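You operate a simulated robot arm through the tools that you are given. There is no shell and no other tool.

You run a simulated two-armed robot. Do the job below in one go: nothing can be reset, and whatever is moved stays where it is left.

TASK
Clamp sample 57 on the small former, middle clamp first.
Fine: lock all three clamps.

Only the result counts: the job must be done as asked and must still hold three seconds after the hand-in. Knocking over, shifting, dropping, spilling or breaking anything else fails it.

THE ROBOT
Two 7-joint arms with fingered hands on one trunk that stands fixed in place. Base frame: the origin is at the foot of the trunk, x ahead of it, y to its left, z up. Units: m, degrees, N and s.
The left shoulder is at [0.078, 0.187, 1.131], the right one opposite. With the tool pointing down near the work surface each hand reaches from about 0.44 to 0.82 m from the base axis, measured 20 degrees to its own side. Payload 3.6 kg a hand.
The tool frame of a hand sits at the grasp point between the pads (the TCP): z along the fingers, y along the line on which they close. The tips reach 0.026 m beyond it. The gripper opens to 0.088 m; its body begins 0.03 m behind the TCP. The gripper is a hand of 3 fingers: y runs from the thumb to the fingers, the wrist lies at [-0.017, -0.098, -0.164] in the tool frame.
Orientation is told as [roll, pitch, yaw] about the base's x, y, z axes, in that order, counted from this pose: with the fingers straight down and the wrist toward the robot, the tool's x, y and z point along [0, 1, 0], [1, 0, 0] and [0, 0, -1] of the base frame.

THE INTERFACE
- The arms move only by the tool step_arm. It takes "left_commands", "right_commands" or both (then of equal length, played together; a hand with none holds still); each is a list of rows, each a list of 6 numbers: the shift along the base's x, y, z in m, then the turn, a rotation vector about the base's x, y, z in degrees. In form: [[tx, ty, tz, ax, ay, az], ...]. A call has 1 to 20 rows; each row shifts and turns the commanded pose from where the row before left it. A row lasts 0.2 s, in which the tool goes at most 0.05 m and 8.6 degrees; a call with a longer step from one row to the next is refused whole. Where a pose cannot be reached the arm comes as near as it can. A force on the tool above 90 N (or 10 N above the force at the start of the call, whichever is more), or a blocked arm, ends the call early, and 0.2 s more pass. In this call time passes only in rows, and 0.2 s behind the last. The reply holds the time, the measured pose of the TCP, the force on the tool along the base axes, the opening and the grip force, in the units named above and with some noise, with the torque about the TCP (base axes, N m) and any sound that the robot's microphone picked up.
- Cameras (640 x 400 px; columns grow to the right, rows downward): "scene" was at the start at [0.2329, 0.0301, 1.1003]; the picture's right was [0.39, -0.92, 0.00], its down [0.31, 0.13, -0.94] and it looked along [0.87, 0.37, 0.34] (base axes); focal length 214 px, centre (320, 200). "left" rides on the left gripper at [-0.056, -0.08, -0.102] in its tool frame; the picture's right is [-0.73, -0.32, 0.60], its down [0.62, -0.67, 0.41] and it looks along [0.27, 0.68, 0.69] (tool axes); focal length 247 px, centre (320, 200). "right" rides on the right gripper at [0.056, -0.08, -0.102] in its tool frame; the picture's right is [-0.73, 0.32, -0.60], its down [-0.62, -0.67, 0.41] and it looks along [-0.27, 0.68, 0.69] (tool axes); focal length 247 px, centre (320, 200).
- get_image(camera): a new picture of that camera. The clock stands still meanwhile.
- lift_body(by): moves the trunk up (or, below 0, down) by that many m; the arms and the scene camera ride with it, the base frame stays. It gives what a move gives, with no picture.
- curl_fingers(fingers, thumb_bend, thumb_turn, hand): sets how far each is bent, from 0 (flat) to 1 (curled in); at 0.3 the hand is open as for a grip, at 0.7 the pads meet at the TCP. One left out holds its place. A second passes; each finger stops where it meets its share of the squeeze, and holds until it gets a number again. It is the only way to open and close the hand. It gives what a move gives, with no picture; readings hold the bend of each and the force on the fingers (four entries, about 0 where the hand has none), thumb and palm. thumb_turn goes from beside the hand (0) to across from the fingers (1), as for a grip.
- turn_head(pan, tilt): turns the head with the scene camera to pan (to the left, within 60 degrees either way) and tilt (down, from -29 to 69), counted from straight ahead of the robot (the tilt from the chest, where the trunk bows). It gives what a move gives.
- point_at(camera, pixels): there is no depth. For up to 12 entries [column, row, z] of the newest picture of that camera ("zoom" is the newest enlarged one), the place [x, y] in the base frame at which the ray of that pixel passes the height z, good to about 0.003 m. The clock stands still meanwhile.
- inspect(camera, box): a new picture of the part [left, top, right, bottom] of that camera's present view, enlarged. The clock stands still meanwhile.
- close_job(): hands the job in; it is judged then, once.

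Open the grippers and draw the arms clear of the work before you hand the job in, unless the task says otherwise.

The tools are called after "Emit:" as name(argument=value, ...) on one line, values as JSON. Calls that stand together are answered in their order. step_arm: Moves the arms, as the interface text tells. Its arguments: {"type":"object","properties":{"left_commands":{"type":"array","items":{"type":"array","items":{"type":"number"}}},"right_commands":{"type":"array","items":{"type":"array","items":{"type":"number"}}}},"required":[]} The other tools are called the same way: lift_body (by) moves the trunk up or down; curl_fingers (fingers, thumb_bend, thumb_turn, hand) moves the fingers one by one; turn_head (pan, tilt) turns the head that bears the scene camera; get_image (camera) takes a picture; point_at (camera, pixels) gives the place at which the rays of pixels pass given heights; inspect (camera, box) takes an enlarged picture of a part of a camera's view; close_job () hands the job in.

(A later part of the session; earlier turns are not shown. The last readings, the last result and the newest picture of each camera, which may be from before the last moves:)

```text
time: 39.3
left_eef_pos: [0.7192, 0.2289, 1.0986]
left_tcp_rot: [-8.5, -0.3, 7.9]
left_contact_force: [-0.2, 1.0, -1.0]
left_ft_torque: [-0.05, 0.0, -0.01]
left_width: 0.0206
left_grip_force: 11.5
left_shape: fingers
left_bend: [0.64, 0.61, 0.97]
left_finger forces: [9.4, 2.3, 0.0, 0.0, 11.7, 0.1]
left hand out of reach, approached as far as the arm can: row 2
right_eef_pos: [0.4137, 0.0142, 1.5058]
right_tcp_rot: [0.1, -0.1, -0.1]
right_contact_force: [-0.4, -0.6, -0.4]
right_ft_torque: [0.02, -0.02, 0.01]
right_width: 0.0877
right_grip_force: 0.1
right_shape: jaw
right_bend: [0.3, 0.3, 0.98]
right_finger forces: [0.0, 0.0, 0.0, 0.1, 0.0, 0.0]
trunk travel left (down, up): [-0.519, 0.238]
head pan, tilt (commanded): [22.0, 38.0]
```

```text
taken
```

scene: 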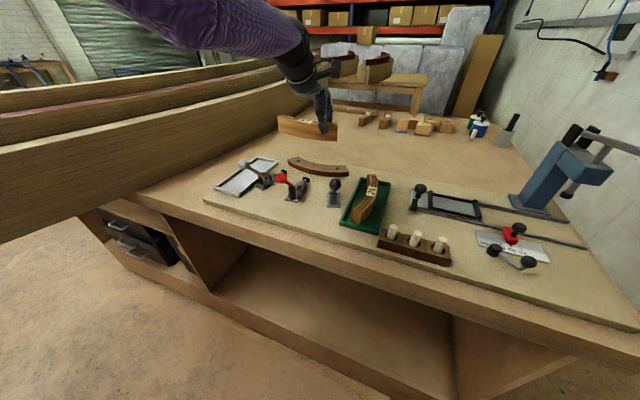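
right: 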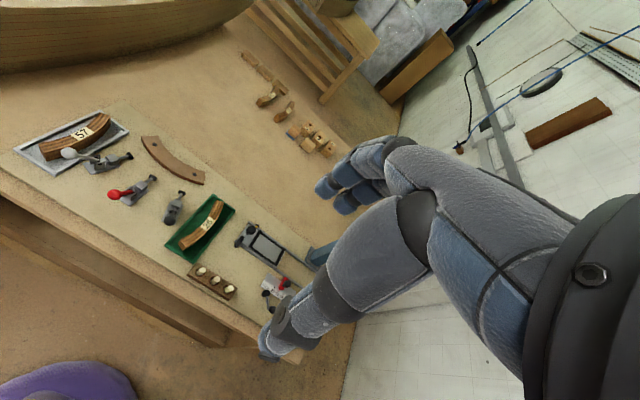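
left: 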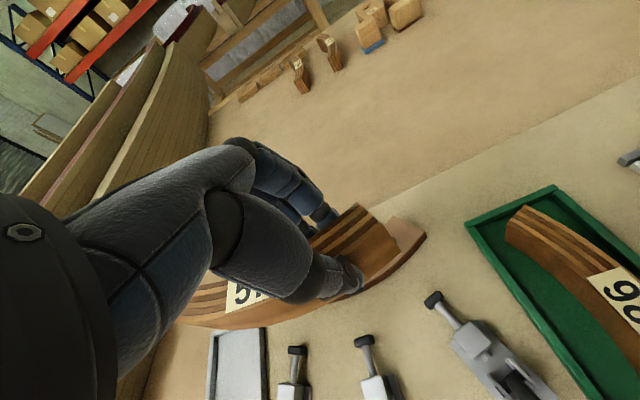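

The hand is now upright to 8.5 degrees of lean. I zoom both views again on the sample corners to check level and position.

Emit:
inspect(camera="scene", box=[265, 100, 365, 160])

Emit:
inspect(camera="left", box=[165, 190, 445, 350])

```text
6.40 times, centred on (315, 130) of scene
```

zoom: 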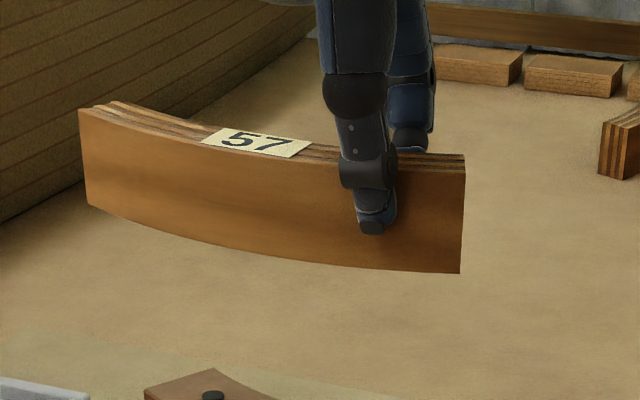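

```text
2.29 times, centred on (305, 270) of left
```

zoom: 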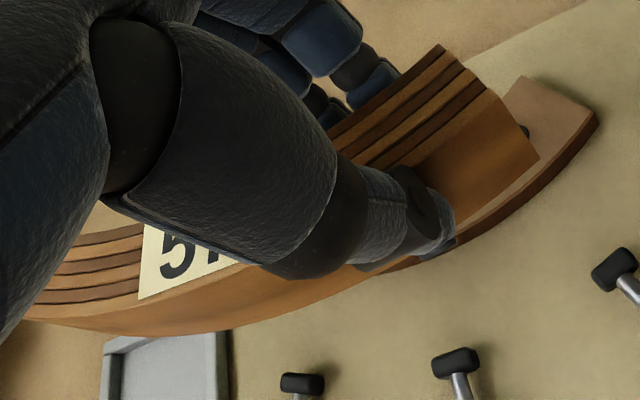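

Left zoom: end corners concave (440,45), convex top (492,92), convex bottom (540,157); I cast these, then the scene corners (80,108), (465,172), (88,205), (460,273).

Emit:
point_at(camera="zoom", pixels=[[440, 45, 1.08], [440, 45, 1.1], [492, 92, 1.08], [492, 92, 1.1], [540, 157, 1.04], [540, 157, 1.06], [138, 300, 1.08], [138, 300, 1.1], [143, 223, 1.08], [143, 223, 1.1]])

Emit:
inspect(camera="scene", box=[265, 100, 365, 160])

Emit:
point_at(camera="zoom", pixels=[[80, 108, 1.08], [80, 108, 1.1], [465, 172, 1.08], [465, 172, 1.1], [88, 205, 1.04], [88, 205, 1.06], [460, 273, 1.04], [460, 273, 1.06], [203, 145, 1.08], [203, 145, 1.1], [230, 128, 1.08], [230, 128, 1.1]])

```text
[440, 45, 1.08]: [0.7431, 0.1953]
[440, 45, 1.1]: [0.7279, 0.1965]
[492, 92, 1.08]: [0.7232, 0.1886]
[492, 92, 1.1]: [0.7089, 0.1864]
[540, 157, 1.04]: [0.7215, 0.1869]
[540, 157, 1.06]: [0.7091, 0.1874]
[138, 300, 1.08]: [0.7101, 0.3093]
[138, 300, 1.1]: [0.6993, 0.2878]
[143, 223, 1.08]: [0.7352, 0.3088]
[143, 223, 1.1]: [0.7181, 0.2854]
```

```text
6.40 times, centred on (315, 130) of scene
```

zoom: 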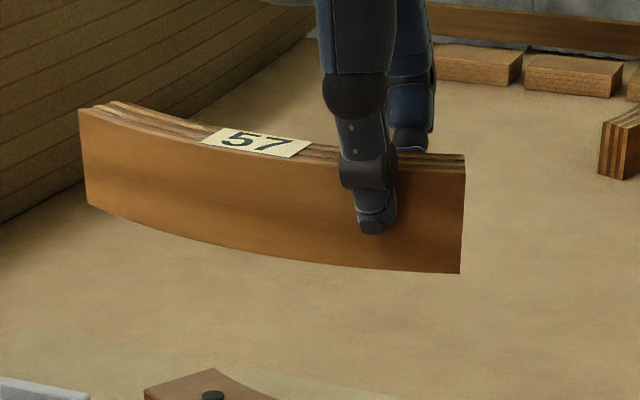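

```text
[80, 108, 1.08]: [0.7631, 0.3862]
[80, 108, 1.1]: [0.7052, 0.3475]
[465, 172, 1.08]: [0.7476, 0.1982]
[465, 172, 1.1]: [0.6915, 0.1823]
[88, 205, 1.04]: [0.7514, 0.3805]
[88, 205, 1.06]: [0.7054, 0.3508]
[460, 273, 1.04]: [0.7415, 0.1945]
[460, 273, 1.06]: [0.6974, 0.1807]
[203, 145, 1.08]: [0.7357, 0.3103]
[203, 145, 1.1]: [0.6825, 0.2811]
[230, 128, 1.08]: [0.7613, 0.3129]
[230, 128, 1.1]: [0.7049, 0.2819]
```

The sample is now level (tops at 1.092 everywhere) but yawed 3.6 degrees and 5 mm too far left: convex ends at (0.7254,0.3625) and (0.7143,0.187). I correct the yaw by +3.6 and shift by (+0.005,-0.005).

Emit:
step_arm(left_commands=[[0.0053, -0.0053, 0, 0, 0, 3.6]])

```text
time: 39.7
left_eef_pos: [0.7204, 0.2228, 1.0992]
left_tcp_rot: [-8.4, -0.4, 11.6]
left_contact_force: [0.5, -0.2, -0.3]
left_ft_torque: [-0.06, 0.01, 0.02]
left_width: 0.0206
left_grip_force: 12.0
left_shape: fingers
left_bend: [0.64, 0.61, 0.97]
left_finger forces: [9.4, 2.2, 0.1, 0.0, 11.6, 0.0]
left hand out of reach, approached as far as the arm can: row 1
right_eef_pos: [0.4131, 0.0149, 1.505]
right_tcp_rot: [0.0, 0.1, 0.1]
right_contact_force: [0.5, -0.3, -0.6]
right_ft_torque: [0.0, -0.01, 0.0]
right_width: 0.0879
right_grip_force: 0.0
right_shape: jaw
right_bend: [0.3, 0.3, 0.98]
right_finger forces: [0.0, 0.0, 0.0, 0.1, 0.0, 0.0]
trunk travel left (down, up): [-0.519, 0.238]
head pan, tilt (commanded): [22.0, 38.0]
```

x is 4 mm short; along this limit x grows with height, so I raise the arm 1.4 cm (to be taken back by the trunk).

Emit:
step_arm(left_commands=[[0.003, 0.0005, 0.014, 0, 0, 0]])

```text
time: 40.1
left_eef_pos: [0.7244, 0.2227, 1.1126]
left_tcp_rot: [-8.4, -0.3, 11.5]
left_contact_force: [0.1, 0.0, -0.3]
left_ft_torque: [-0.08, 0.02, 0.02]
left_width: 0.0206
left_grip_force: 11.5
left_shape: fingers
left_bend: [0.64, 0.61, 0.97]
left_finger forces: [9.3, 2.3, 0.0, 0.1, 11.6, 0.1]
right_eef_pos: [0.4128, 0.0146, 1.5056]
right_tcp_rot: [0.0, 0.0, 0.0]
right_contact_force: [0.1, -0.4, 0.1]
right_ft_torque: [-0.03, -0.02, 0.0]
right_width: 0.0876
right_grip_force: 0.0
right_shape: jaw
right_bend: [0.3, 0.3, 0.98]
right_finger forces: [0.0, 0.1, 0.0, 0.1, 0.0, 0.0]
trunk travel left (down, up): [-0.519, 0.238]
head pan, tilt (commanded): [22.0, 38.0]
```

In reach at (0.724,0.223,1.113). I lower the trunk 0.10, leaving the sample's bottom about 2 cm above the pads and former.

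Emit:
lift_body(by=-0.1)

Emit:
inspect(camera="scene", box=[230, 60, 400, 180])

Emit:
get_image(camera="left")

```text
time: 41.5
left_eef_pos: [0.7288, 0.2246, 0.9912]
left_tcp_rot: [-8.1, 1.4, 11.6]
left_contact_force: [-0.3, 0.5, -1.4]
left_ft_torque: [-0.05, -0.02, -0.04]
left_width: 0.0204
left_grip_force: 11.4
left_shape: fingers
left_bend: [0.64, 0.61, 0.97]
left_finger forces: [9.3, 2.3, 0.0, 0.1, 11.6, 0.0]
right_eef_pos: [0.4112, 0.0148, 1.4062]
right_tcp_rot: [0.0, -0.1, 0.0]
right_contact_force: [-0.3, -0.3, 0.8]
right_ft_torque: [-0.04, -0.03, -0.03]
right_width: 0.088
right_grip_force: 0.0
right_shape: jaw
right_bend: [0.3, 0.3, 0.98]
right_finger forces: [0.0, 0.1, 0.1, 0.0, 0.1, 0.0]
trunk travel left (down, up): [-0.419, 0.338]
head pan, tilt (commanded): [22.0, 38.0]
```

```text
3.33 times, centred on (315, 120) of scene
```

zoom: 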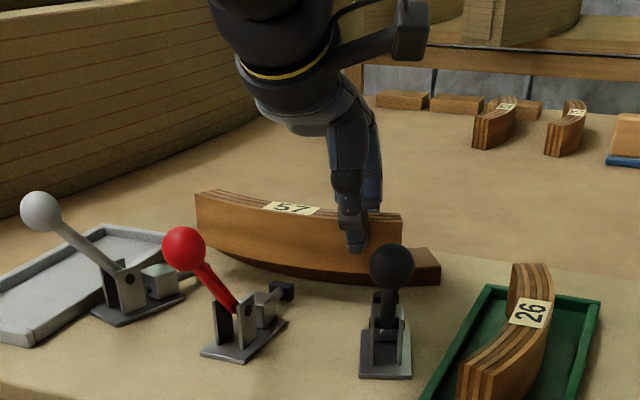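

```text
taken
```

left: 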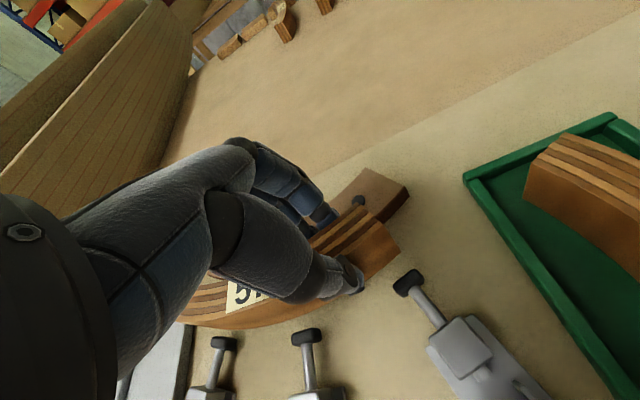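

The trunk move drifted to (0.729,0.2246,0.991), so the sample bottom is about 0.945, still above the former top 0.937. I correct x by -4 mm with a small arm descent, which the limit allows, and take out the 1.4 degree pitch.

Emit:
step_arm(left_commands=[[-0.004, -0.001, 0.004, 0, -1.4, 0]])

```text
time: 41.9
left_eef_pos: [0.7334, 0.2234, 0.9927]
left_tcp_rot: [-8.4, 0.1, 11.6]
left_contact_force: [0.0, -0.5, -0.4]
left_ft_torque: [-0.05, -0.02, -0.03]
left_width: 0.0208
left_grip_force: 11.9
left_shape: fingers
left_bend: [0.64, 0.61, 0.97]
left_finger forces: [9.3, 2.2, 0.0, 0.0, 11.6, 0.0]
left hand out of reach, approached as far as the arm can: row 1
right_eef_pos: [0.4122, 0.0152, 1.4062]
right_tcp_rot: [0.1, 0.0, 0.0]
right_contact_force: [0.2, -0.8, 0.5]
right_ft_torque: [0.0, -0.02, -0.01]
right_width: 0.0876
right_grip_force: 0.1
right_shape: jaw
right_bend: [0.3, 0.3, 0.98]
right_finger forces: [0.0, 0.0, 0.0, 0.1, 0.0, 0.1]
trunk travel left (down, up): [-0.419, 0.338]
head pan, tilt (commanded): [22.0, 38.0]
```

Pitch and x are coupled; x is now 0.733 and descending with the arm brings it back at about 0.28 per metre. I descend 2 cm with the arm and check.

Emit:
step_arm(left_commands=[[-0.003, 0, -0.01, 0, 0, 0], [-0.003, 0, -0.01, 0, 0, 0]])

Emit:
inspect(camera="left", box=[160, 150, 480, 400])

Emit:
inspect(camera="scene", box=[230, 60, 400, 180])

```text
time: 42.5
left_eef_pos: [0.7278, 0.222, 0.9718]
left_tcp_rot: [-8.4, 0.2, 11.6]
left_contact_force: [0.8, -0.2, -0.6]
left_ft_torque: [-0.02, 0.02, -0.02]
left_width: 0.0207
left_grip_force: 11.7
left_shape: fingers
left_bend: [0.64, 0.61, 0.97]
left_finger forces: [9.3, 2.2, 0.1, 0.1, 11.5, 0.1]
right_eef_pos: [0.4133, 0.0161, 1.4053]
right_tcp_rot: [0.0, 0.1, -0.1]
right_contact_force: [-0.3, -0.5, 0.1]
right_ft_torque: [-0.02, 0.02, 0.0]
right_width: 0.0877
right_grip_force: 0.0
right_shape: jaw
right_bend: [0.3, 0.3, 0.98]
right_finger forces: [0.1, 0.0, 0.0, 0.0, 0.0, 0.0]
trunk travel left (down, up): [-0.419, 0.338]
head pan, tilt (commanded): [22.0, 38.0]
```

```text
1.60 times, centred on (320, 275) of left
```

zoom: 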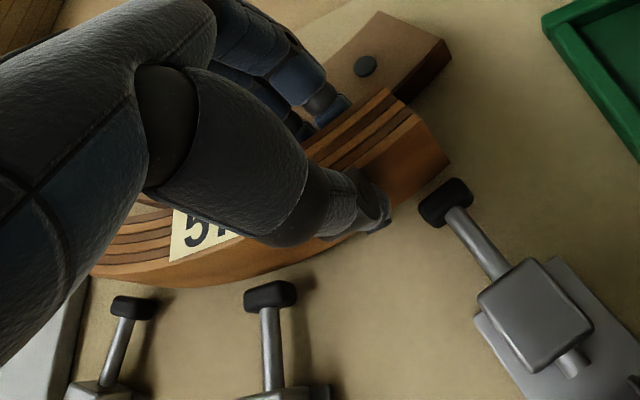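

```text
3.33 times, centred on (315, 120) of scene
```

zoom: 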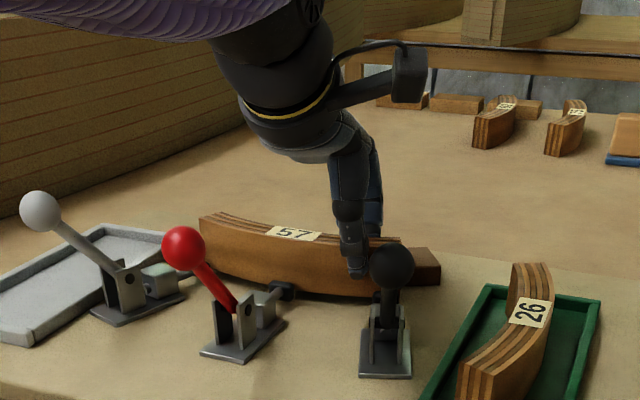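

The sample hangs squarely between former and pads, about 13 mm above the board, no contact yet. I descend the rest in 4 mm rows watching the force.

Emit:
step_arm(left_commands=[[-0.001, 0.0006, -0.004, 0, 0, 0], [-0.001, 0.0005, -0.004, 0, 0, 0]])

```text
time: 43.1
left_eef_pos: [0.7257, 0.2236, 0.9646]
left_tcp_rot: [-8.4, 0.0, 11.5]
left_contact_force: [-0.5, 0.2, -0.9]
left_ft_torque: [-0.04, -0.01, -0.01]
left_width: 0.0207
left_grip_force: 11.7
left_shape: fingers
left_bend: [0.64, 0.61, 0.97]
left_finger forces: [9.5, 2.3, 0.0, 0.0, 11.7, 0.0]
right_eef_pos: [0.4128, 0.0144, 1.4059]
right_tcp_rot: [-0.1, 0.0, 0.0]
right_contact_force: [0.8, 0.1, 0.4]
right_ft_torque: [-0.04, -0.01, 0.01]
right_width: 0.0879
right_grip_force: 0.0
right_shape: jaw
right_bend: [0.3, 0.3, 0.98]
right_finger forces: [0.0, 0.0, 0.1, 0.0, 0.0, 0.0]
trunk travel left (down, up): [-0.419, 0.338]
head pan, tilt (commanded): [22.0, 38.0]
```

At (0.7257,0.2236,0.9646), still only the sample's weight on the tool. I go down in 2 mm rows until touch.

Emit:
step_arm(left_commands=[[0, 0, -0.002, 0, 0, 0], [0, 0, -0.002, 0, 0, 0]])

```text
time: 43.7
left_eef_pos: [0.7257, 0.2236, 0.9634]
left_tcp_rot: [-8.4, -0.1, 11.5]
left_contact_force: [0.2, -0.3, 5.7]
left_ft_torque: [-0.13, -0.03, 0.0]
left_width: 0.0206
left_grip_force: 12.6
left_shape: fingers
left_bend: [0.64, 0.61, 0.97]
left_finger forces: [10.0, 2.7, 0.1, 0.0, 12.3, 0.0]
right_eef_pos: [0.4113, 0.0152, 1.4046]
right_tcp_rot: [0.0, -0.1, 0.1]
right_contact_force: [0.1, 0.4, 0.2]
right_ft_torque: [-0.01, 0.01, 0.03]
right_width: 0.0875
right_grip_force: 0.1
right_shape: jaw
right_bend: [0.3, 0.3, 0.98]
right_finger forces: [0.0, 0.0, 0.1, 0.0, 0.0, 0.0]
trunk travel left (down, up): [-0.419, 0.338]
head pan, tilt (commanded): [22.0, 38.0]
```

A 5.7 N upward force appeared at TCP z 0.9634. I check in close-up whether the sample's bottom is on the board or a finger rests on the former.

Emit:
inspect(camera="scene", box=[275, 100, 355, 160])

Emit:
inspect(camera="left", box=[200, 150, 440, 330])

```text
6.67 times, centred on (315, 130) of scene
```

zoom: 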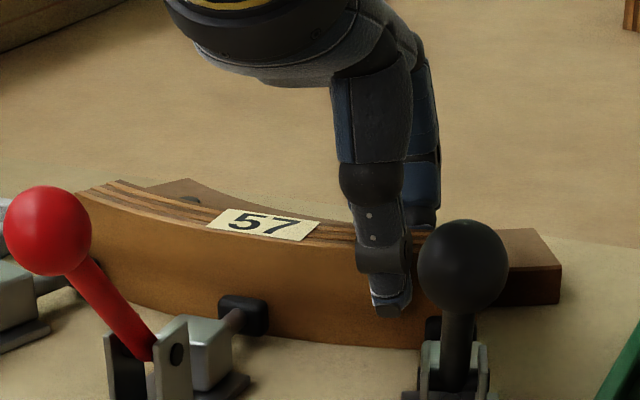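

```text
2.22 times, centred on (320, 240) of left
```

zoom: 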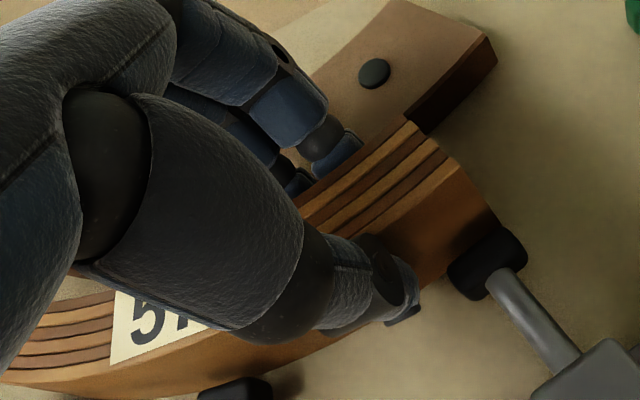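

It looks seated on the board, with pads in front and fingers above the former's edge. I cast a few sample corners to confirm its position: in the left zoom, right-end top convex (452,165), concave (408,122) and bottom (497,218).

Emit:
point_at(camera="zoom", pixels=[[408, 122, 0.957], [452, 165, 0.957], [497, 218, 0.917], [110, 365, 0.957], [117, 292, 0.957], [465, 265, 0.942], [512, 232, 0.942], [420, 135, 0.937], [497, 60, 0.917], [373, 74, 0.937]])

Emit:
inspect(camera="scene", box=[275, 100, 355, 160])

Emit:
point_at(camera="zoom", pixels=[[75, 192, 0.957], [115, 181, 0.957], [207, 226, 0.957], [300, 240, 0.957], [225, 208, 0.957], [320, 221, 0.957], [97, 285, 0.917], [245, 335, 0.917], [218, 297, 0.942], [268, 303, 0.942], [415, 349, 0.917]])

```text
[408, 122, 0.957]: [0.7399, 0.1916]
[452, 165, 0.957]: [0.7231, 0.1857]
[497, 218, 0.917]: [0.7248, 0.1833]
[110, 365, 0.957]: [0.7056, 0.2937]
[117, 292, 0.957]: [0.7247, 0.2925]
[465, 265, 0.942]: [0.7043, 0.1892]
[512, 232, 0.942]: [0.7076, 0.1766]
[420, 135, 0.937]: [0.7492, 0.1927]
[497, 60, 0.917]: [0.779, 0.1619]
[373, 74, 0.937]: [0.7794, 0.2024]
```

```text
6.67 times, centred on (315, 130) of scene
```

zoom: 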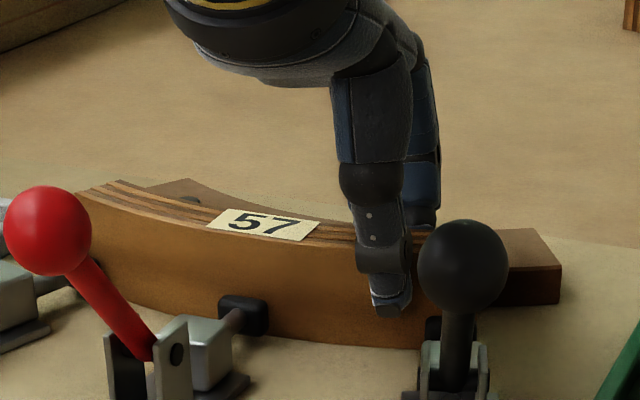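

```text
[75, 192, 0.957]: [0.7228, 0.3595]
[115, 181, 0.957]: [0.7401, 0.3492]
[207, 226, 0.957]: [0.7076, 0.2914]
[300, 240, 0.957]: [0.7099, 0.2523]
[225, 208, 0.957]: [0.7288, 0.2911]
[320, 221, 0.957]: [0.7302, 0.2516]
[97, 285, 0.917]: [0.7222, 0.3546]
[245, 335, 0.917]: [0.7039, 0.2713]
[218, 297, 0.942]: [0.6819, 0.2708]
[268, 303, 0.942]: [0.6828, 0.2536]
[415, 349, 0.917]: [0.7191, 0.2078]
```

Both ends read x about 0.723, y 0.185 and 0.357 with the bottom at 0.917: the sample stands level, square and centred at y 0.271. I release gently, thumb first.

Emit:
curl_fingers(hand="left", thumb_bend=0.52)

Emit:
curl_fingers(hand="left", fingers=0.55)

Emit:
inspect(camera="left", box=[200, 150, 440, 330])

Emit:
inspect(camera="scene", box=[275, 100, 355, 160])

```text
time: 44.7
left_eef_pos: [0.7261, 0.2241, 0.9621]
left_tcp_rot: [-8.5, 0.0, 11.6]
left_contact_force: [5.5, 1.0, 3.3]
left_ft_torque: [-0.02, -0.14, 0.02]
left_width: 0.0234
left_grip_force: 4.4
left_shape: fingers
left_bend: [0.71, 0.51, 0.97]
left_finger forces: [4.7, 2.6, 0.0, 0.0, 1.5, 0.1]
right_eef_pos: [0.4145, 0.0148, 1.4063]
right_tcp_rot: [0.0, 0.0, 0.0]
right_contact_force: [0.3, 1.3, -0.4]
right_ft_torque: [0.03, 0.0, -0.03]
right_width: 0.0877
right_grip_force: 0.0
right_shape: jaw
right_bend: [0.3, 0.3, 0.98]
right_finger forces: [0.0, 0.1, 0.0, 0.0, 0.0, 0.0]
trunk travel left (down, up): [-0.419, 0.338]
head pan, tilt (commanded): [22.0, 38.0]
```

```text
time: 45.7
left_eef_pos: [0.7247, 0.2237, 0.9632]
left_tcp_rot: [-8.4, -0.1, 11.7]
left_contact_force: [-3.9, -1.6, 1.2]
left_ft_torque: [0.01, 0.08, 0.03]
left_width: 0.0339
left_grip_force: 1.4
left_shape: fingers
left_bend: [0.58, 0.52, 0.97]
left_finger forces: [0.0, 3.4, 0.1, 0.0, 0.2, 0.0]
right_eef_pos: [0.4119, 0.0151, 1.4063]
right_tcp_rot: [-0.1, -0.1, 0.1]
right_contact_force: [0.2, 0.0, -0.4]
right_ft_torque: [0.01, 0.01, -0.02]
right_width: 0.0876
right_grip_force: 0.1
right_shape: jaw
right_bend: [0.3, 0.3, 0.98]
right_finger forces: [0.0, 0.1, 0.0, 0.0, 0.0, 0.0]
trunk travel left (down, up): [-0.419, 0.338]
head pan, tilt (commanded): [22.0, 38.0]
```

```text
2.22 times, centred on (320, 240) of left
```

zoom: 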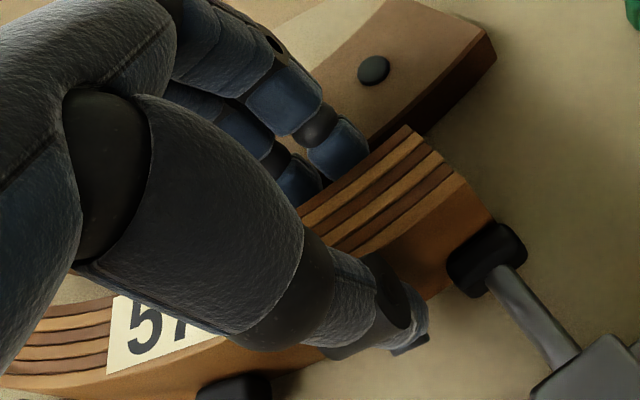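

```text
6.67 times, centred on (315, 130) of scene
```

zoom: 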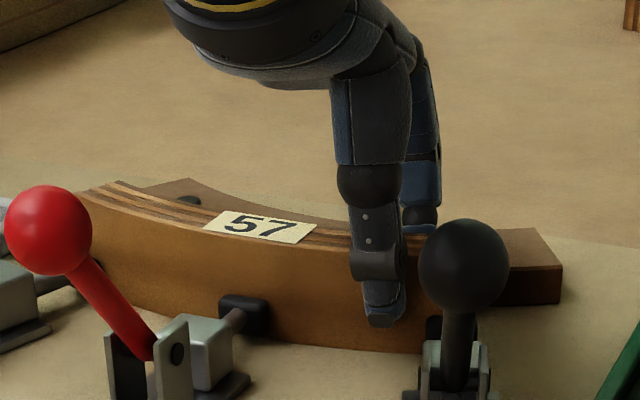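

The sample is free (opening 0.034) and still upright; one finger lightly touches the former's side (3.4 N). I raise the hand straight up in small rows.

Emit:
step_arm(left_commands=[[0, 0, 0.006, 0, 0, 0], [0, 0, 0.008, 0, 0, 0], [0, 0, 0.01, 0, 0, 0], [0, 0, 0.015, 0, 0, 0]])

Emit:
inspect(camera="left", box=[160, 150, 480, 400])

Emit:
inspect(camera="scene", box=[275, 100, 355, 160])

```text
time: 46.7
left_eef_pos: [0.7342, 0.2236, 0.9985]
left_tcp_rot: [-8.4, 0.0, 11.5]
left_contact_force: [0.1, 0.8, -0.3]
left_ft_torque: [-0.03, -0.01, 0.03]
left_width: 0.0374
left_grip_force: 0.1
left_shape: fingers
left_bend: [0.55, 0.52, 0.97]
left_finger forces: [0.0, 0.1, 0.1, 0.0, 0.1, 0.1]
left hand out of reach, approached as far as the arm can: row 3, 4
right_eef_pos: [0.4118, 0.0138, 1.4048]
right_tcp_rot: [0.0, 0.0, 0.1]
right_contact_force: [0.4, -0.5, 0.2]
right_ft_torque: [-0.01, -0.01, 0.03]
right_width: 0.0876
right_grip_force: 0.1
right_shape: jaw
right_bend: [0.3, 0.3, 0.98]
right_finger forces: [0.0, 0.0, 0.0, 0.0, 0.0, 0.0]
trunk travel left (down, up): [-0.419, 0.338]
head pan, tilt (commanded): [22.0, 38.0]
```

```text
1.60 times, centred on (320, 275) of left
```

zoom: 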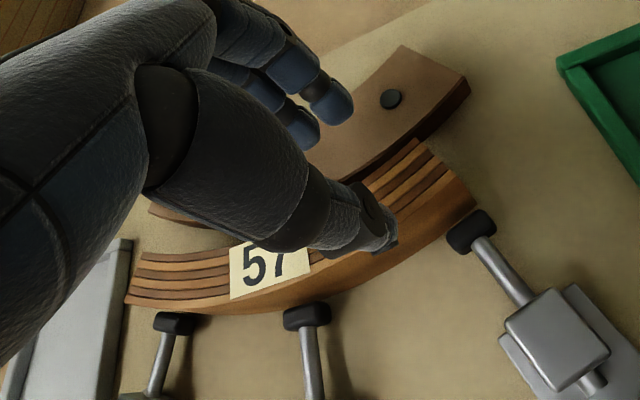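

```text
6.67 times, centred on (315, 130) of scene
```

zoom: 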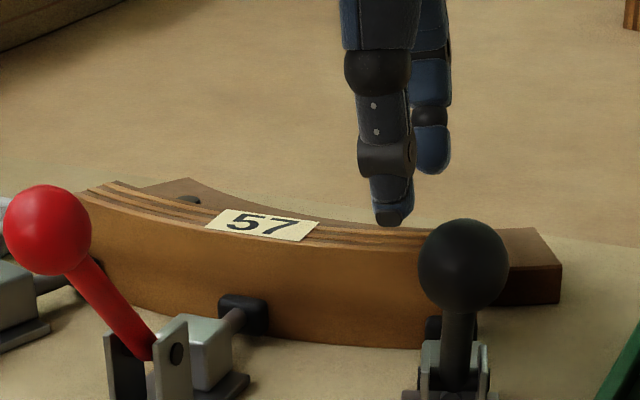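

The sample stands in the slot between the three pads and the former, hand clear above it. I raise the trunk to lift the hand well away.

Emit:
lift_body(by=0.12)

Emit:
step_arm(left_commands=[[-0.03, 0, 0.03, 3, 0, 0], [-0.03, 0, 0.03, 3, 0, 0], [-0.04, 0, 0.01, 2.4, 0, -3], [-0.04, 0, 0, 0, 0, -4], [-0.04, 0, 0, 0, 0, -4.5]])

```text
time: 48.2
left_eef_pos: [0.7297, 0.2239, 1.1418]
left_tcp_rot: [-8.7, -1.9, 11.6]
left_contact_force: [0.4, 0.0, 0.1]
left_ft_torque: [0.01, -0.02, -0.01]
left_width: 0.0375
left_grip_force: 0.1
left_shape: fingers
left_bend: [0.55, 0.52, 0.97]
left_finger forces: [0.0, 0.0, 0.0, 0.0, 0.0, 0.0]
right_eef_pos: [0.4136, 0.0156, 1.5249]
right_tcp_rot: [0.0, 0.0, -0.1]
right_contact_force: [0.2, 0.8, -0.9]
right_ft_torque: [0.01, 0.0, -0.02]
right_width: 0.0877
right_grip_force: 0.0
right_shape: jaw
right_bend: [0.3, 0.3, 0.98]
right_finger forces: [0.0, 0.0, 0.0, 0.0, 0.1, 0.0]
trunk travel left (down, up): [-0.539, 0.218]
head pan, tilt (commanded): [22.0, 38.0]
```

```text
time: 49.4
left_eef_pos: [0.7332, 0.2159, 1.2036]
left_tcp_rot: [-0.6, -3.2, -0.4]
left_contact_force: [0.1, 0.3, -1.2]
left_ft_torque: [0.02, -0.01, 0.01]
left_width: 0.0373
left_grip_force: 0.0
left_shape: fingers
left_bend: [0.55, 0.52, 0.97]
left_finger forces: [0.0, 0.1, 0.1, 0.0, 0.0, 0.0]
left hand out of reach, approached as far as the arm can: row 1, 2, 3, 4, 5
right_eef_pos: [0.4125, 0.0156, 1.525]
right_tcp_rot: [0.0, 0.0, 0.0]
right_contact_force: [-0.2, 0.8, 0.1]
right_ft_torque: [0.02, -0.01, 0.01]
right_width: 0.0879
right_grip_force: 0.1
right_shape: jaw
right_bend: [0.3, 0.3, 0.98]
right_finger forces: [0.0, 0.0, 0.0, 0.0, 0.1, 0.0]
trunk travel left (down, up): [-0.539, 0.218]
head pan, tilt (commanded): [22.0, 38.0]
```

The arm again refuses to retract in x; some wrist joint seems pinned. I try swinging the fingers forward (pitch -24 degrees) high above the bench to relieve the wrist flexion, then retract.

Emit:
step_arm(left_commands=[[0, 0, 0, 0, -8, 0], [0, 0, 0, 0, -8, 0], [0, 0, 0, 0, -8, 0], [-0.03, 0, 0, 0, 0, 0], [-0.03, 0, 0, 0, 0, 0]])

Emit:
turn_head(pan=40, tilt=15)

Emit:
get_image(camera="scene")

```text
time: 50.6
left_eef_pos: [0.7778, 0.2117, 1.1873]
left_tcp_rot: [-0.2, -27.4, -0.4]
left_contact_force: [-0.5, -0.1, -0.2]
left_ft_torque: [-0.02, -0.01, 0.04]
left_width: 0.0374
left_grip_force: 0.1
left_shape: fingers
left_bend: [0.55, 0.52, 0.97]
left_finger forces: [0.0, 0.1, 0.0, 0.0, 0.0, 0.0]
left hand out of reach, approached as far as the arm can: row 1, 2, 3, 4, 5
right_eef_pos: [0.4135, 0.0151, 1.525]
right_tcp_rot: [0.0, 0.0, 0.0]
right_contact_force: [0.0, -0.1, -0.6]
right_ft_torque: [-0.01, -0.04, 0.01]
right_width: 0.0879
right_grip_force: 0.0
right_shape: jaw
right_bend: [0.3, 0.3, 0.98]
right_finger forces: [0.1, 0.1, 0.0, 0.1, 0.0, 0.1]
trunk travel left (down, up): [-0.539, 0.218]
head pan, tilt (commanded): [22.0, 38.0]
```

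```text
time: 51.4
left_eef_pos: [0.7774, 0.2125, 1.1877]
left_tcp_rot: [-0.3, -27.4, -0.2]
left_contact_force: [-0.6, -0.8, -0.4]
left_ft_torque: [-0.01, 0.0, 0.01]
left_width: 0.0376
left_grip_force: 0.0
left_shape: fingers
left_bend: [0.55, 0.52, 0.97]
left_finger forces: [0.1, 0.0, 0.0, 0.0, 0.0, 0.0]
right_eef_pos: [0.413, 0.014, 1.5252]
right_tcp_rot: [-0.1, 0.0, -0.1]
right_contact_force: [-0.3, 0.0, 0.6]
right_ft_torque: [0.0, 0.0, 0.02]
right_width: 0.0879
right_grip_force: 0.2
right_shape: jaw
right_bend: [0.3, 0.3, 0.98]
right_finger forces: [0.0, 0.1, 0.0, 0.0, 0.0, 0.0]
trunk travel left (down, up): [-0.539, 0.218]
head pan, tilt (commanded): [40.0, 15.0]
```

```text
taken
```

scene: 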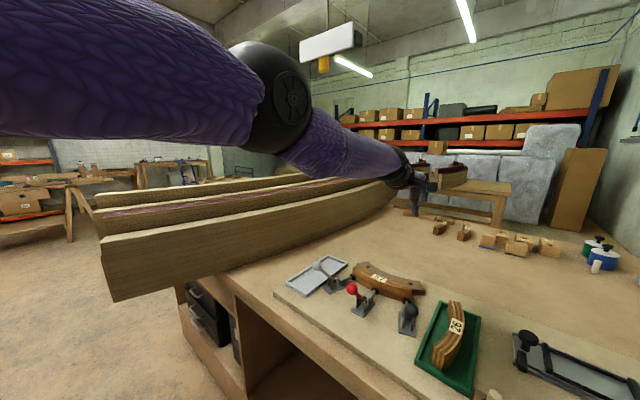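

The scene view shows the left elbow raised and close to the head, forearm sloping down. I test moving the hand left and back to see if the elbow will fold.

Emit:
step_arm(left_commands=[[-0.02, 0.03, 0.01, 0, 0, 0], [-0.02, 0.03, 0.01, 0, 0, 0], [-0.02, 0.03, 0.01, 0, 0, 0], [-0.02, 0.03, 0.01, 0, 0, 0]])

```text
time: 52.4
left_eef_pos: [0.7731, 0.342, 1.213]
left_tcp_rot: [-0.4, -27.3, -0.4]
left_contact_force: [0.5, 0.1, -0.5]
left_ft_torque: [-0.03, -0.01, -0.01]
left_width: 0.0375
left_grip_force: 0.0
left_shape: fingers
left_bend: [0.55, 0.52, 0.97]
left_finger forces: [0.0, 0.0, 0.0, 0.0, 0.1, 0.0]
left hand out of reach, approached as far as the arm can: row 1, 2, 3, 4
right_eef_pos: [0.4133, 0.016, 1.5246]
right_tcp_rot: [0.0, 0.0, 0.0]
right_contact_force: [0.9, -0.1, -0.1]
right_ft_torque: [-0.01, 0.03, -0.01]
right_width: 0.0877
right_grip_force: 0.1
right_shape: jaw
right_bend: [0.3, 0.3, 0.98]
right_finger forces: [0.0, 0.0, 0.1, 0.0, 0.0, 0.1]
trunk travel left (down, up): [-0.539, 0.218]
head pan, tilt (commanded): [40.0, 15.0]
```

The hand slides on a sphere about the shoulder, so the elbow stays unbent. In the free space above the bench I try a longer continuous retreat (rising slightly) to let the solver fold the elbow.

Emit:
step_arm(left_commands=[[-0.04, 0, 0.01, 0, 4, 0], [-0.04, 0, 0.01, 0, 4, 0], [-0.04, 0, 0.01, 0, 4, 0], [-0.04, 0, 0.01, 0, 4, 0], [-0.04, 0, 0.01, 0, 4, 0], [-0.04, 0, 0.01, 0, 4, 0]])

```text
time: 53.8
left_eef_pos: [0.7164, 0.3771, 1.2663]
left_tcp_rot: [-0.6, -3.3, -0.2]
left_contact_force: [0.3, -0.2, -0.1]
left_ft_torque: [-0.01, -0.02, 0.02]
left_width: 0.0375
left_grip_force: 0.1
left_shape: fingers
left_bend: [0.55, 0.52, 0.97]
left_finger forces: [0.0, 0.1, 0.0, 0.0, 0.0, 0.1]
left hand out of reach, approached as far as the arm can: row 1, 2, 3, 4, 5, 6
right_eef_pos: [0.4128, 0.0156, 1.5258]
right_tcp_rot: [-0.1, 0.0, 0.1]
right_contact_force: [-0.5, 0.1, -0.2]
right_ft_torque: [0.02, -0.02, -0.02]
right_width: 0.0876
right_grip_force: 0.0
right_shape: jaw
right_bend: [0.3, 0.3, 0.98]
right_finger forces: [0.1, 0.1, 0.1, 0.0, 0.1, 0.1]
trunk travel left (down, up): [-0.539, 0.218]
head pan, tilt (commanded): [40.0, 15.0]
```

Still on the sphere (wrist 0.56 m from the shoulder). I move up along it, back toward the high starting posture, where the arm was free.

Emit:
step_arm(left_commands=[[-0.02, 0, 0.045, 0, 0, 0], [-0.02, 0, 0.045, 0, 0, 0], [-0.02, 0, 0.045, 0, 0, 0], [-0.025, 0, 0.04, 0, 0, 0], [-0.025, 0, 0.04, 0, 0, 0], [-0.03, 0, 0.035, 0, 0, 0], [-0.03, 0, 0.03, 0, 0, 0], [-0.03, 0, 0.03, 0, 0, 0]])

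```text
time: 55.6
left_eef_pos: [0.5805, 0.3992, 1.6037]
left_tcp_rot: [-0.5, -3.4, -0.3]
left_contact_force: [-0.5, -0.6, -0.3]
left_ft_torque: [0.0, 0.03, -0.01]
left_width: 0.0375
left_grip_force: 0.0
left_shape: fingers
left_bend: [0.55, 0.52, 0.97]
left_finger forces: [0.1, 0.0, 0.0, 0.0, 0.0, 0.0]
left hand out of reach, approached as far as the arm can: row 1, 2, 3, 4, 5, 6, 7, 8
right_eef_pos: [0.4112, 0.0142, 1.5258]
right_tcp_rot: [0.1, -0.2, 0.0]
right_contact_force: [0.0, 1.1, -0.1]
right_ft_torque: [-0.01, -0.01, -0.01]
right_width: 0.0881
right_grip_force: 0.1
right_shape: jaw
right_bend: [0.3, 0.3, 0.98]
right_finger forces: [0.0, 0.0, 0.0, 0.1, 0.1, 0.0]
trunk travel left (down, up): [-0.539, 0.218]
head pan, tilt (commanded): [40.0, 15.0]
```

Now at (0.58,0.40,1.60). I try retracting toward the start position from here.

Emit:
step_arm(left_commands=[[-0.04, -0.01, 0, 0, 0, 0], [-0.04, -0.01, 0, 0, 0, 0], [-0.04, -0.01, 0, 0, 0, 0], [-0.04, -0.01, 0, 0, 0, 0]])

Emit:
get_image(camera="scene")

```text
time: 56.6
left_eef_pos: [0.5037, 0.3911, 1.6853]
left_tcp_rot: [-0.5, -3.3, -0.3]
left_contact_force: [0.0, 0.9, -0.2]
left_ft_torque: [0.0, 0.01, -0.04]
left_width: 0.0372
left_grip_force: 0.0
left_shape: fingers
left_bend: [0.55, 0.52, 0.97]
left_finger forces: [0.1, 0.1, 0.0, 0.1, 0.0, 0.0]
left hand out of reach, approached as far as the arm can: row 1, 2, 3, 4
right_eef_pos: [0.4106, 0.0146, 1.5265]
right_tcp_rot: [-0.1, 0.0, 0.0]
right_contact_force: [0.0, -0.1, 0.4]
right_ft_torque: [0.0, -0.02, 0.0]
right_width: 0.0879
right_grip_force: 0.0
right_shape: jaw
right_bend: [0.3, 0.3, 0.98]
right_finger forces: [0.0, 0.0, 0.1, 0.0, 0.1, 0.0]
trunk travel left (down, up): [-0.539, 0.218]
head pan, tilt (commanded): [40.0, 15.0]
```

```text
taken
```

scene: 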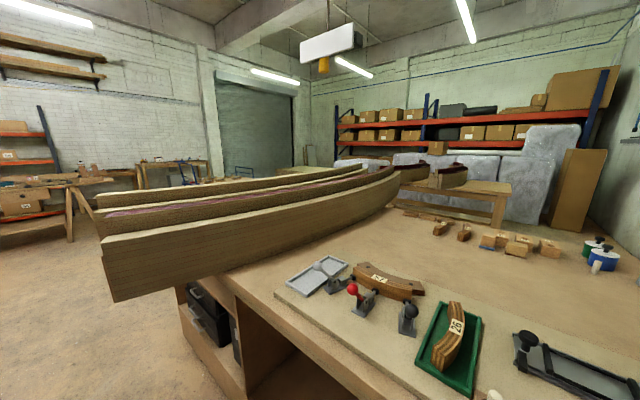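

Lowering slightly shortened the shoulder-wrist distance while raising lengthened it, so going downward should fold the elbow. I raise the trunk fully and sweep the arm down in free air, biased inward.

Emit:
lift_body(by=0.21)

Emit:
step_arm(left_commands=[[-0.005, -0.005, -0.045, 0, 0, 0], [-0.005, -0.005, -0.045, 0, 0, 0], [-0.005, -0.005, -0.045, 0, 0, 0], [-0.005, -0.005, -0.045, 0, 0, 0], [-0.005, -0.005, -0.045, 0, 0, 0], [-0.005, -0.005, -0.045, 0, 0, 0], [-0.005, -0.005, -0.045, 0, 0, 0], [-0.005, -0.005, -0.045, 0, 0, 0], [-0.005, -0.005, -0.045, 0, 0, 0], [-0.005, -0.005, -0.045, 0, 0, 0]])

```text
time: 58.9
left_eef_pos: [0.5035, 0.3898, 1.8963]
left_tcp_rot: [-0.5, -3.4, -0.2]
left_contact_force: [-1.5, -0.1, 0.5]
left_ft_torque: [-0.06, 0.01, 0.03]
left_width: 0.0375
left_grip_force: 0.0
left_shape: fingers
left_bend: [0.55, 0.52, 0.97]
left_finger forces: [0.0, 0.0, 0.0, 0.1, 0.1, 0.1]
right_eef_pos: [0.4121, 0.0149, 1.7344]
right_tcp_rot: [0.0, -0.1, 0.0]
right_contact_force: [-0.1, -0.2, -0.7]
right_ft_torque: [-0.03, -0.01, -0.02]
right_width: 0.0874
right_grip_force: 0.0
right_shape: jaw
right_bend: [0.3, 0.3, 0.98]
right_finger forces: [0.0, 0.0, 0.0, 0.0, 0.1, 0.0]
trunk travel left (down, up): [-0.749, 0.008]
head pan, tilt (commanded): [40.0, 15.0]
```

```text
time: 61.1
left_eef_pos: [0.5019, 0.3892, 1.885]
left_tcp_rot: [-0.5, -3.5, -0.3]
left_contact_force: [0.5, 0.2, -0.3]
left_ft_torque: [-0.01, 0.0, 0.01]
left_width: 0.0374
left_grip_force: 0.0
left_shape: fingers
left_bend: [0.55, 0.52, 0.97]
left_finger forces: [0.0, 0.1, 0.0, 0.1, 0.0, 0.0]
left hand out of reach, approached as far as the arm can: row 1, 2, 3, 4, 5, 6, 7, 8, 9, 10
right_eef_pos: [0.4121, 0.0147, 1.735]
right_tcp_rot: [0.1, 0.1, 0.0]
right_contact_force: [0.3, 0.0, 0.3]
right_ft_torque: [-0.02, -0.01, -0.03]
right_width: 0.0877
right_grip_force: 0.3
right_shape: jaw
right_bend: [0.3, 0.3, 0.98]
right_finger forces: [0.0, 0.0, 0.1, 0.0, 0.1, 0.0]
trunk travel left (down, up): [-0.749, 0.008]
head pan, tilt (commanded): [40.0, 15.0]
```

Inward-biased rows got stuck again since the raised arm's downward motion is partly radial. I follow the tangent instead: outward and down first, then straight down.

Emit:
step_arm(left_commands=[[0.032, 0, -0.03, 0, 0, 0], [0.032, 0, -0.03, 0, 0, 0], [0.03, 0, -0.032, 0, 0, 0], [0.028, 0, -0.035, 0, 0, 0], [0.025, 0, -0.037, 0, 0, 0], [0.022, 0, -0.04, 0, 0, 0], [0.018, -0.005, -0.042, 0, 0, 0], [0.013, -0.01, -0.043, 0, 0, 0], [0.008, -0.01, -0.044, 0, 0, 0], [0.003, -0.01, -0.045, 0, 0, 0], [0, -0.01, -0.045, 0, 0, 0], [-0.004, -0.01, -0.045, 0, 0, 0]])

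```text
time: 63.7
left_eef_pos: [0.7016, 0.3326, 1.4184]
left_tcp_rot: [-0.5, -3.6, -0.3]
left_contact_force: [-0.2, 0.6, 0.3]
left_ft_torque: [-0.01, 0.02, 0.01]
left_width: 0.0375
left_grip_force: 0.1
left_shape: fingers
left_bend: [0.55, 0.52, 0.97]
left_finger forces: [0.1, 0.0, 0.1, 0.0, 0.1, 0.0]
left hand out of reach, approached as far as the arm can: row 4
right_eef_pos: [0.4122, 0.0151, 1.7353]
right_tcp_rot: [0.0, 0.0, 0.1]
right_contact_force: [-0.2, 1.7, 0.0]
right_ft_torque: [-0.02, -0.03, 0.03]
right_width: 0.0879
right_grip_force: 0.1
right_shape: jaw
right_bend: [0.3, 0.3, 0.98]
right_finger forces: [0.1, 0.0, 0.0, 0.0, 0.0, 0.0]
trunk travel left (down, up): [-0.749, 0.008]
head pan, tilt (commanded): [40.0, 15.0]
```

Nearly all rows were in reach this time and the elbow is folding (wrist now 0.53 m from the shoulder). I continue downward and inward.

Emit:
step_arm(left_commands=[[-0.01, -0.005, -0.04, 0, 0, 0], [-0.015, -0.005, -0.04, 0, 0, 0], [-0.02, -0.005, -0.03, 0, 0, 0], [-0.03, 0, -0.02, 0, 0, 0], [-0.035, 0, 0, 0, 0, 0], [-0.035, 0, 0, 0, 0, 0]])

```text
time: 65.1
left_eef_pos: [0.5574, 0.3187, 1.2866]
left_tcp_rot: [-0.5, -3.6, -0.4]
left_contact_force: [0.4, -0.1, -0.5]
left_ft_torque: [-0.03, -0.02, 0.02]
left_width: 0.0374
left_grip_force: 0.0
left_shape: fingers
left_bend: [0.55, 0.52, 0.97]
left_finger forces: [0.0, 0.1, 0.1, 0.0, 0.1, 0.0]
right_eef_pos: [0.4112, 0.0142, 1.7363]
right_tcp_rot: [-0.1, -0.1, 0.0]
right_contact_force: [-0.1, 0.1, -0.7]
right_ft_torque: [0.0, -0.01, 0.0]
right_width: 0.0877
right_grip_force: 0.0
right_shape: jaw
right_bend: [0.3, 0.3, 0.98]
right_finger forces: [0.0, 0.0, 0.1, 0.0, 0.1, 0.0]
trunk travel left (down, up): [-0.749, 0.008]
head pan, tilt (commanded): [40.0, 15.0]
```

The arm is free again at (0.557,0.319,1.287). I move it back out of the view and look at the clamps from above with the head camera.

Emit:
step_arm(left_commands=[[-0.04, 0.01, 0.02, 0, 1.8, 0], [-0.04, 0.01, 0.02, 0, 1.8, 0], [-0.04, 0.01, 0.02, 0, 0, 0]])

Emit:
turn_head(pan=22, tilt=48)

Emit:
get_image(camera="scene")

Emit:
get_image(camera="left")

```text
time: 65.9
left_eef_pos: [0.4373, 0.349, 1.3419]
left_tcp_rot: [-0.6, 0.3, -0.3]
left_contact_force: [-0.4, -0.5, 0.3]
left_ft_torque: [0.0, -0.03, -0.03]
left_width: 0.0377
left_grip_force: 0.1
left_shape: fingers
left_bend: [0.55, 0.52, 0.97]
left_finger forces: [0.0, 0.0, 0.0, 0.0, 0.0, 0.0]
right_eef_pos: [0.4108, 0.0155, 1.7345]
right_tcp_rot: [0.1, -0.1, 0.1]
right_contact_force: [0.2, 0.1, -0.3]
right_ft_torque: [-0.03, 0.0, -0.01]
right_width: 0.0881
right_grip_force: 0.0
right_shape: jaw
right_bend: [0.3, 0.3, 0.98]
right_finger forces: [0.1, 0.0, 0.0, 0.1, 0.0, 0.0]
trunk travel left (down, up): [-0.749, 0.008]
head pan, tilt (commanded): [40.0, 15.0]
```

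```text
time: 66.9
left_eef_pos: [0.4373, 0.3491, 1.3417]
left_tcp_rot: [-0.4, 0.0, -0.3]
left_contact_force: [-0.6, 0.0, 0.0]
left_ft_torque: [0.03, -0.01, -0.01]
left_width: 0.0375
left_grip_force: 0.0
left_shape: fingers
left_bend: [0.55, 0.52, 0.97]
left_finger forces: [0.1, 0.0, 0.1, 0.0, 0.1, 0.0]
right_eef_pos: [0.4125, 0.0147, 1.7347]
right_tcp_rot: [0.0, 0.0, 0.0]
right_contact_force: [0.4, 0.1, -0.6]
right_ft_torque: [-0.02, -0.02, -0.01]
right_width: 0.0881
right_grip_force: 0.0
right_shape: jaw
right_bend: [0.3, 0.3, 0.98]
right_finger forces: [0.0, 0.0, 0.1, 0.0, 0.0, 0.0]
trunk travel left (down, up): [-0.749, 0.008]
head pan, tilt (commanded): [22.0, 48.0]
```

```text
taken
```

scene: 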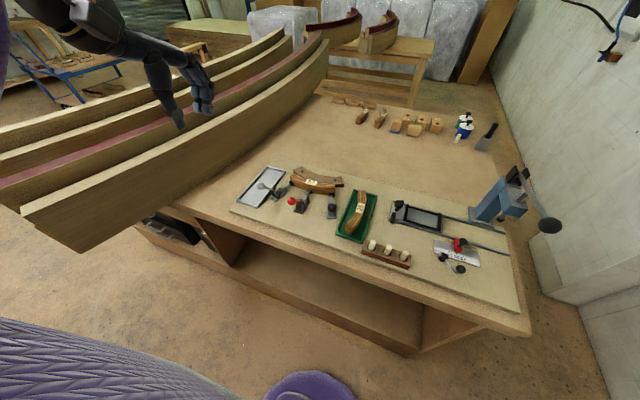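

```text
taken
```

left: 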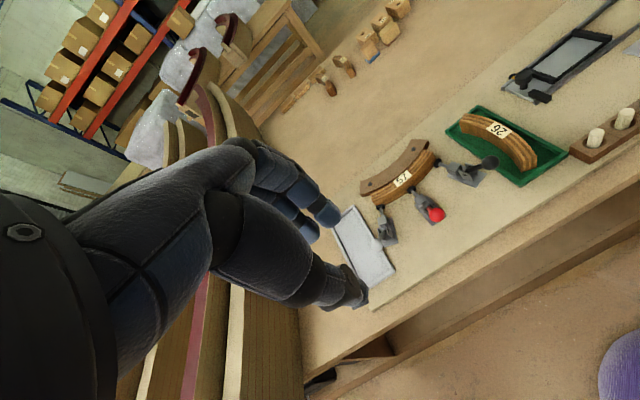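

The sample stands between former and pads in both views ((400,178) in the left view). I zoom in on it and the clamps.

Emit:
inspect(camera="scene", box=[230, 155, 370, 240])

Emit:
inspect(camera="left", box=[340, 120, 510, 250])

```text
4.57 times, centred on (300, 198) of scene
```

zoom: 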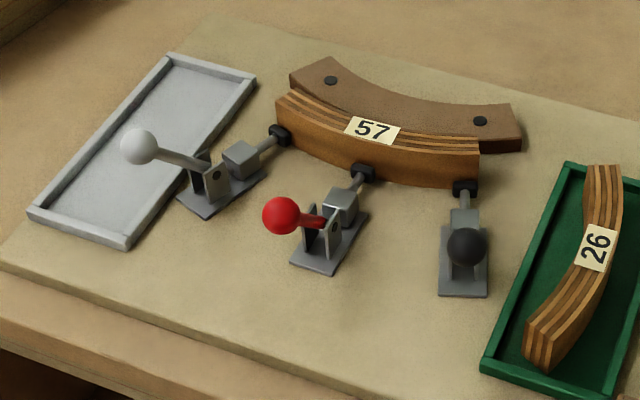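

```text
3.08 times, centred on (425, 185) of left
```

zoom: 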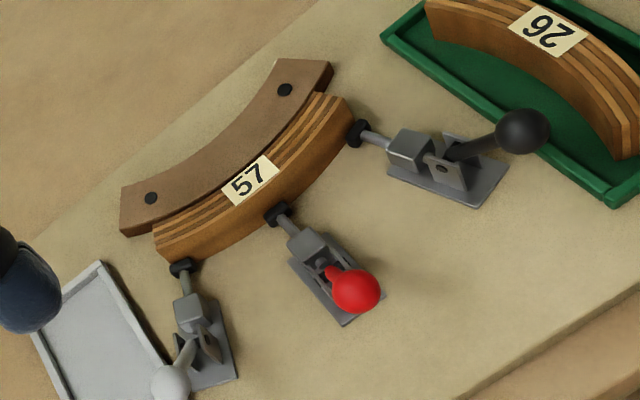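

All three pads face the sample closely. To understand the handle mechanism, I lower the left hand for a closer look at the red clamp.

Emit:
step_arm(left_commands=[[0, 0.005, -0.045, 0, 0, 0], [0, 0.005, -0.045, 0, 0, 0], [0, 0.005, -0.045, 0, 0, 0], [0, 0, -0.04, 0, 0, 0]])

Emit:
get_image(camera="left")

Emit:
inspect(camera="left", box=[350, 100, 510, 230])

```text
time: 67.9
left_eef_pos: [0.4394, 0.3637, 1.1682]
left_tcp_rot: [-0.5, 0.1, -0.4]
left_contact_force: [-0.7, -0.7, 0.4]
left_ft_torque: [-0.02, 0.02, 0.02]
left_width: 0.0373
left_grip_force: 0.0
left_shape: fingers
left_bend: [0.55, 0.52, 0.97]
left_finger forces: [0.1, 0.0, 0.0, 0.1, 0.0, 0.0]
right_eef_pos: [0.4129, 0.0147, 1.7353]
right_tcp_rot: [0.0, 0.1, 0.0]
right_contact_force: [0.4, 0.5, 0.0]
right_ft_torque: [0.02, -0.02, 0.0]
right_width: 0.0878
right_grip_force: 0.1
right_shape: jaw
right_bend: [0.3, 0.3, 0.98]
right_finger forces: [0.1, 0.0, 0.0, 0.1, 0.1, 0.0]
trunk travel left (down, up): [-0.749, 0.008]
head pan, tilt (commanded): [22.0, 48.0]
```

```text
taken
```

left: 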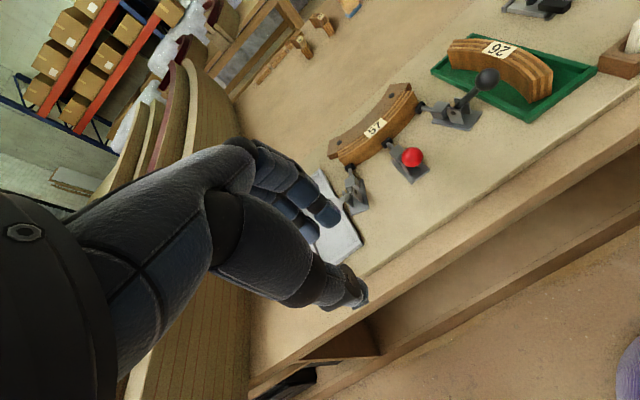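

```text
3.08 times, centred on (430, 165) of left
```

zoom: 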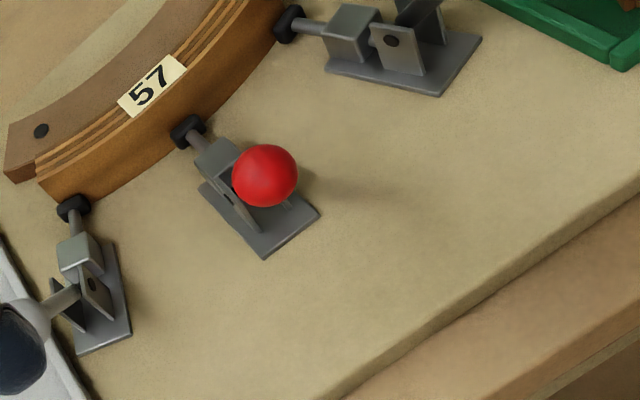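

I plan to take each ball between thumb and fingers and swing the handle. First I raise the arm and lower the trunk so the arm works in its comfortable range.

Emit:
step_arm(left_commands=[[0, -0.01, 0.045, 0, 0, 0], [0, -0.01, 0.045, 0, 0, 0], [0, -0.01, 0.045, 0, 0, 0], [0, -0.01, 0.045, 0, 0, 0], [0, -0.01, 0.045, 0, 0, 0]])

Emit:
lift_body(by=-0.24)

Emit:
curl_fingers(hand="left", fingers=0.35, thumb_bend=0.35)

```text
time: 69.1
left_eef_pos: [0.4356, 0.3128, 1.3935]
left_tcp_rot: [-0.4, 0.2, -0.3]
left_contact_force: [0.1, 0.6, 1.0]
left_ft_torque: [0.05, -0.02, -0.01]
left_width: 0.0373
left_grip_force: 0.0
left_shape: fingers
left_bend: [0.55, 0.52, 0.97]
left_finger forces: [0.0, 0.0, 0.1, 0.1, 0.0, 0.0]
right_eef_pos: [0.413, 0.0141, 1.7353]
right_tcp_rot: [0.0, -0.1, 0.0]
right_contact_force: [-0.7, -0.3, 0.4]
right_ft_torque: [0.0, -0.02, 0.01]
right_width: 0.0879
right_grip_force: 0.0
right_shape: jaw
right_bend: [0.3, 0.3, 0.98]
right_finger forces: [0.0, 0.0, 0.0, 0.0, 0.0, 0.0]
trunk travel left (down, up): [-0.749, 0.008]
head pan, tilt (commanded): [22.0, 48.0]
```

```text
time: 71.6
left_eef_pos: [0.4379, 0.3139, 1.1562]
left_tcp_rot: [-0.4, 0.1, -0.3]
left_contact_force: [-1.2, -0.1, -0.2]
left_ft_torque: [-0.02, 0.01, 0.01]
left_width: 0.0376
left_grip_force: 0.1
left_shape: fingers
left_bend: [0.55, 0.52, 0.97]
left_finger forces: [0.1, 0.0, 0.0, 0.0, 0.0, 0.1]
right_eef_pos: [0.4126, 0.0154, 1.4957]
right_tcp_rot: [0.0, 0.0, 0.0]
right_contact_force: [-0.5, 1.3, 0.8]
right_ft_torque: [0.01, -0.01, -0.04]
right_width: 0.0879
right_grip_force: 0.0
right_shape: jaw
right_bend: [0.3, 0.3, 0.98]
right_finger forces: [0.0, 0.0, 0.2, 0.1, 0.0, 0.1]
trunk travel left (down, up): [-0.509, 0.248]
head pan, tilt (commanded): [22.0, 48.0]
```

```text
time: 72.6
left_eef_pos: [0.4384, 0.3145, 1.1558]
left_tcp_rot: [-0.4, 0.2, -0.3]
left_contact_force: [0.1, -0.5, -0.2]
left_ft_torque: [0.03, 0.02, 0.03]
left_width: 0.0772
left_grip_force: 0.0
left_shape: fingers
left_bend: [0.35, 0.35, 0.97]
left_finger forces: [0.1, 0.0, 0.1, 0.0, 0.0, 0.1]
right_eef_pos: [0.4128, 0.0151, 1.4946]
right_tcp_rot: [0.0, 0.0, -0.1]
right_contact_force: [-0.9, -0.1, 0.3]
right_ft_torque: [0.0, -0.01, 0.02]
right_width: 0.0879
right_grip_force: 0.0
right_shape: jaw
right_bend: [0.3, 0.3, 0.98]
right_finger forces: [0.0, 0.0, 0.1, 0.0, 0.0, 0.1]
trunk travel left (down, up): [-0.509, 0.248]
head pan, tilt (commanded): [22.0, 48.0]
```

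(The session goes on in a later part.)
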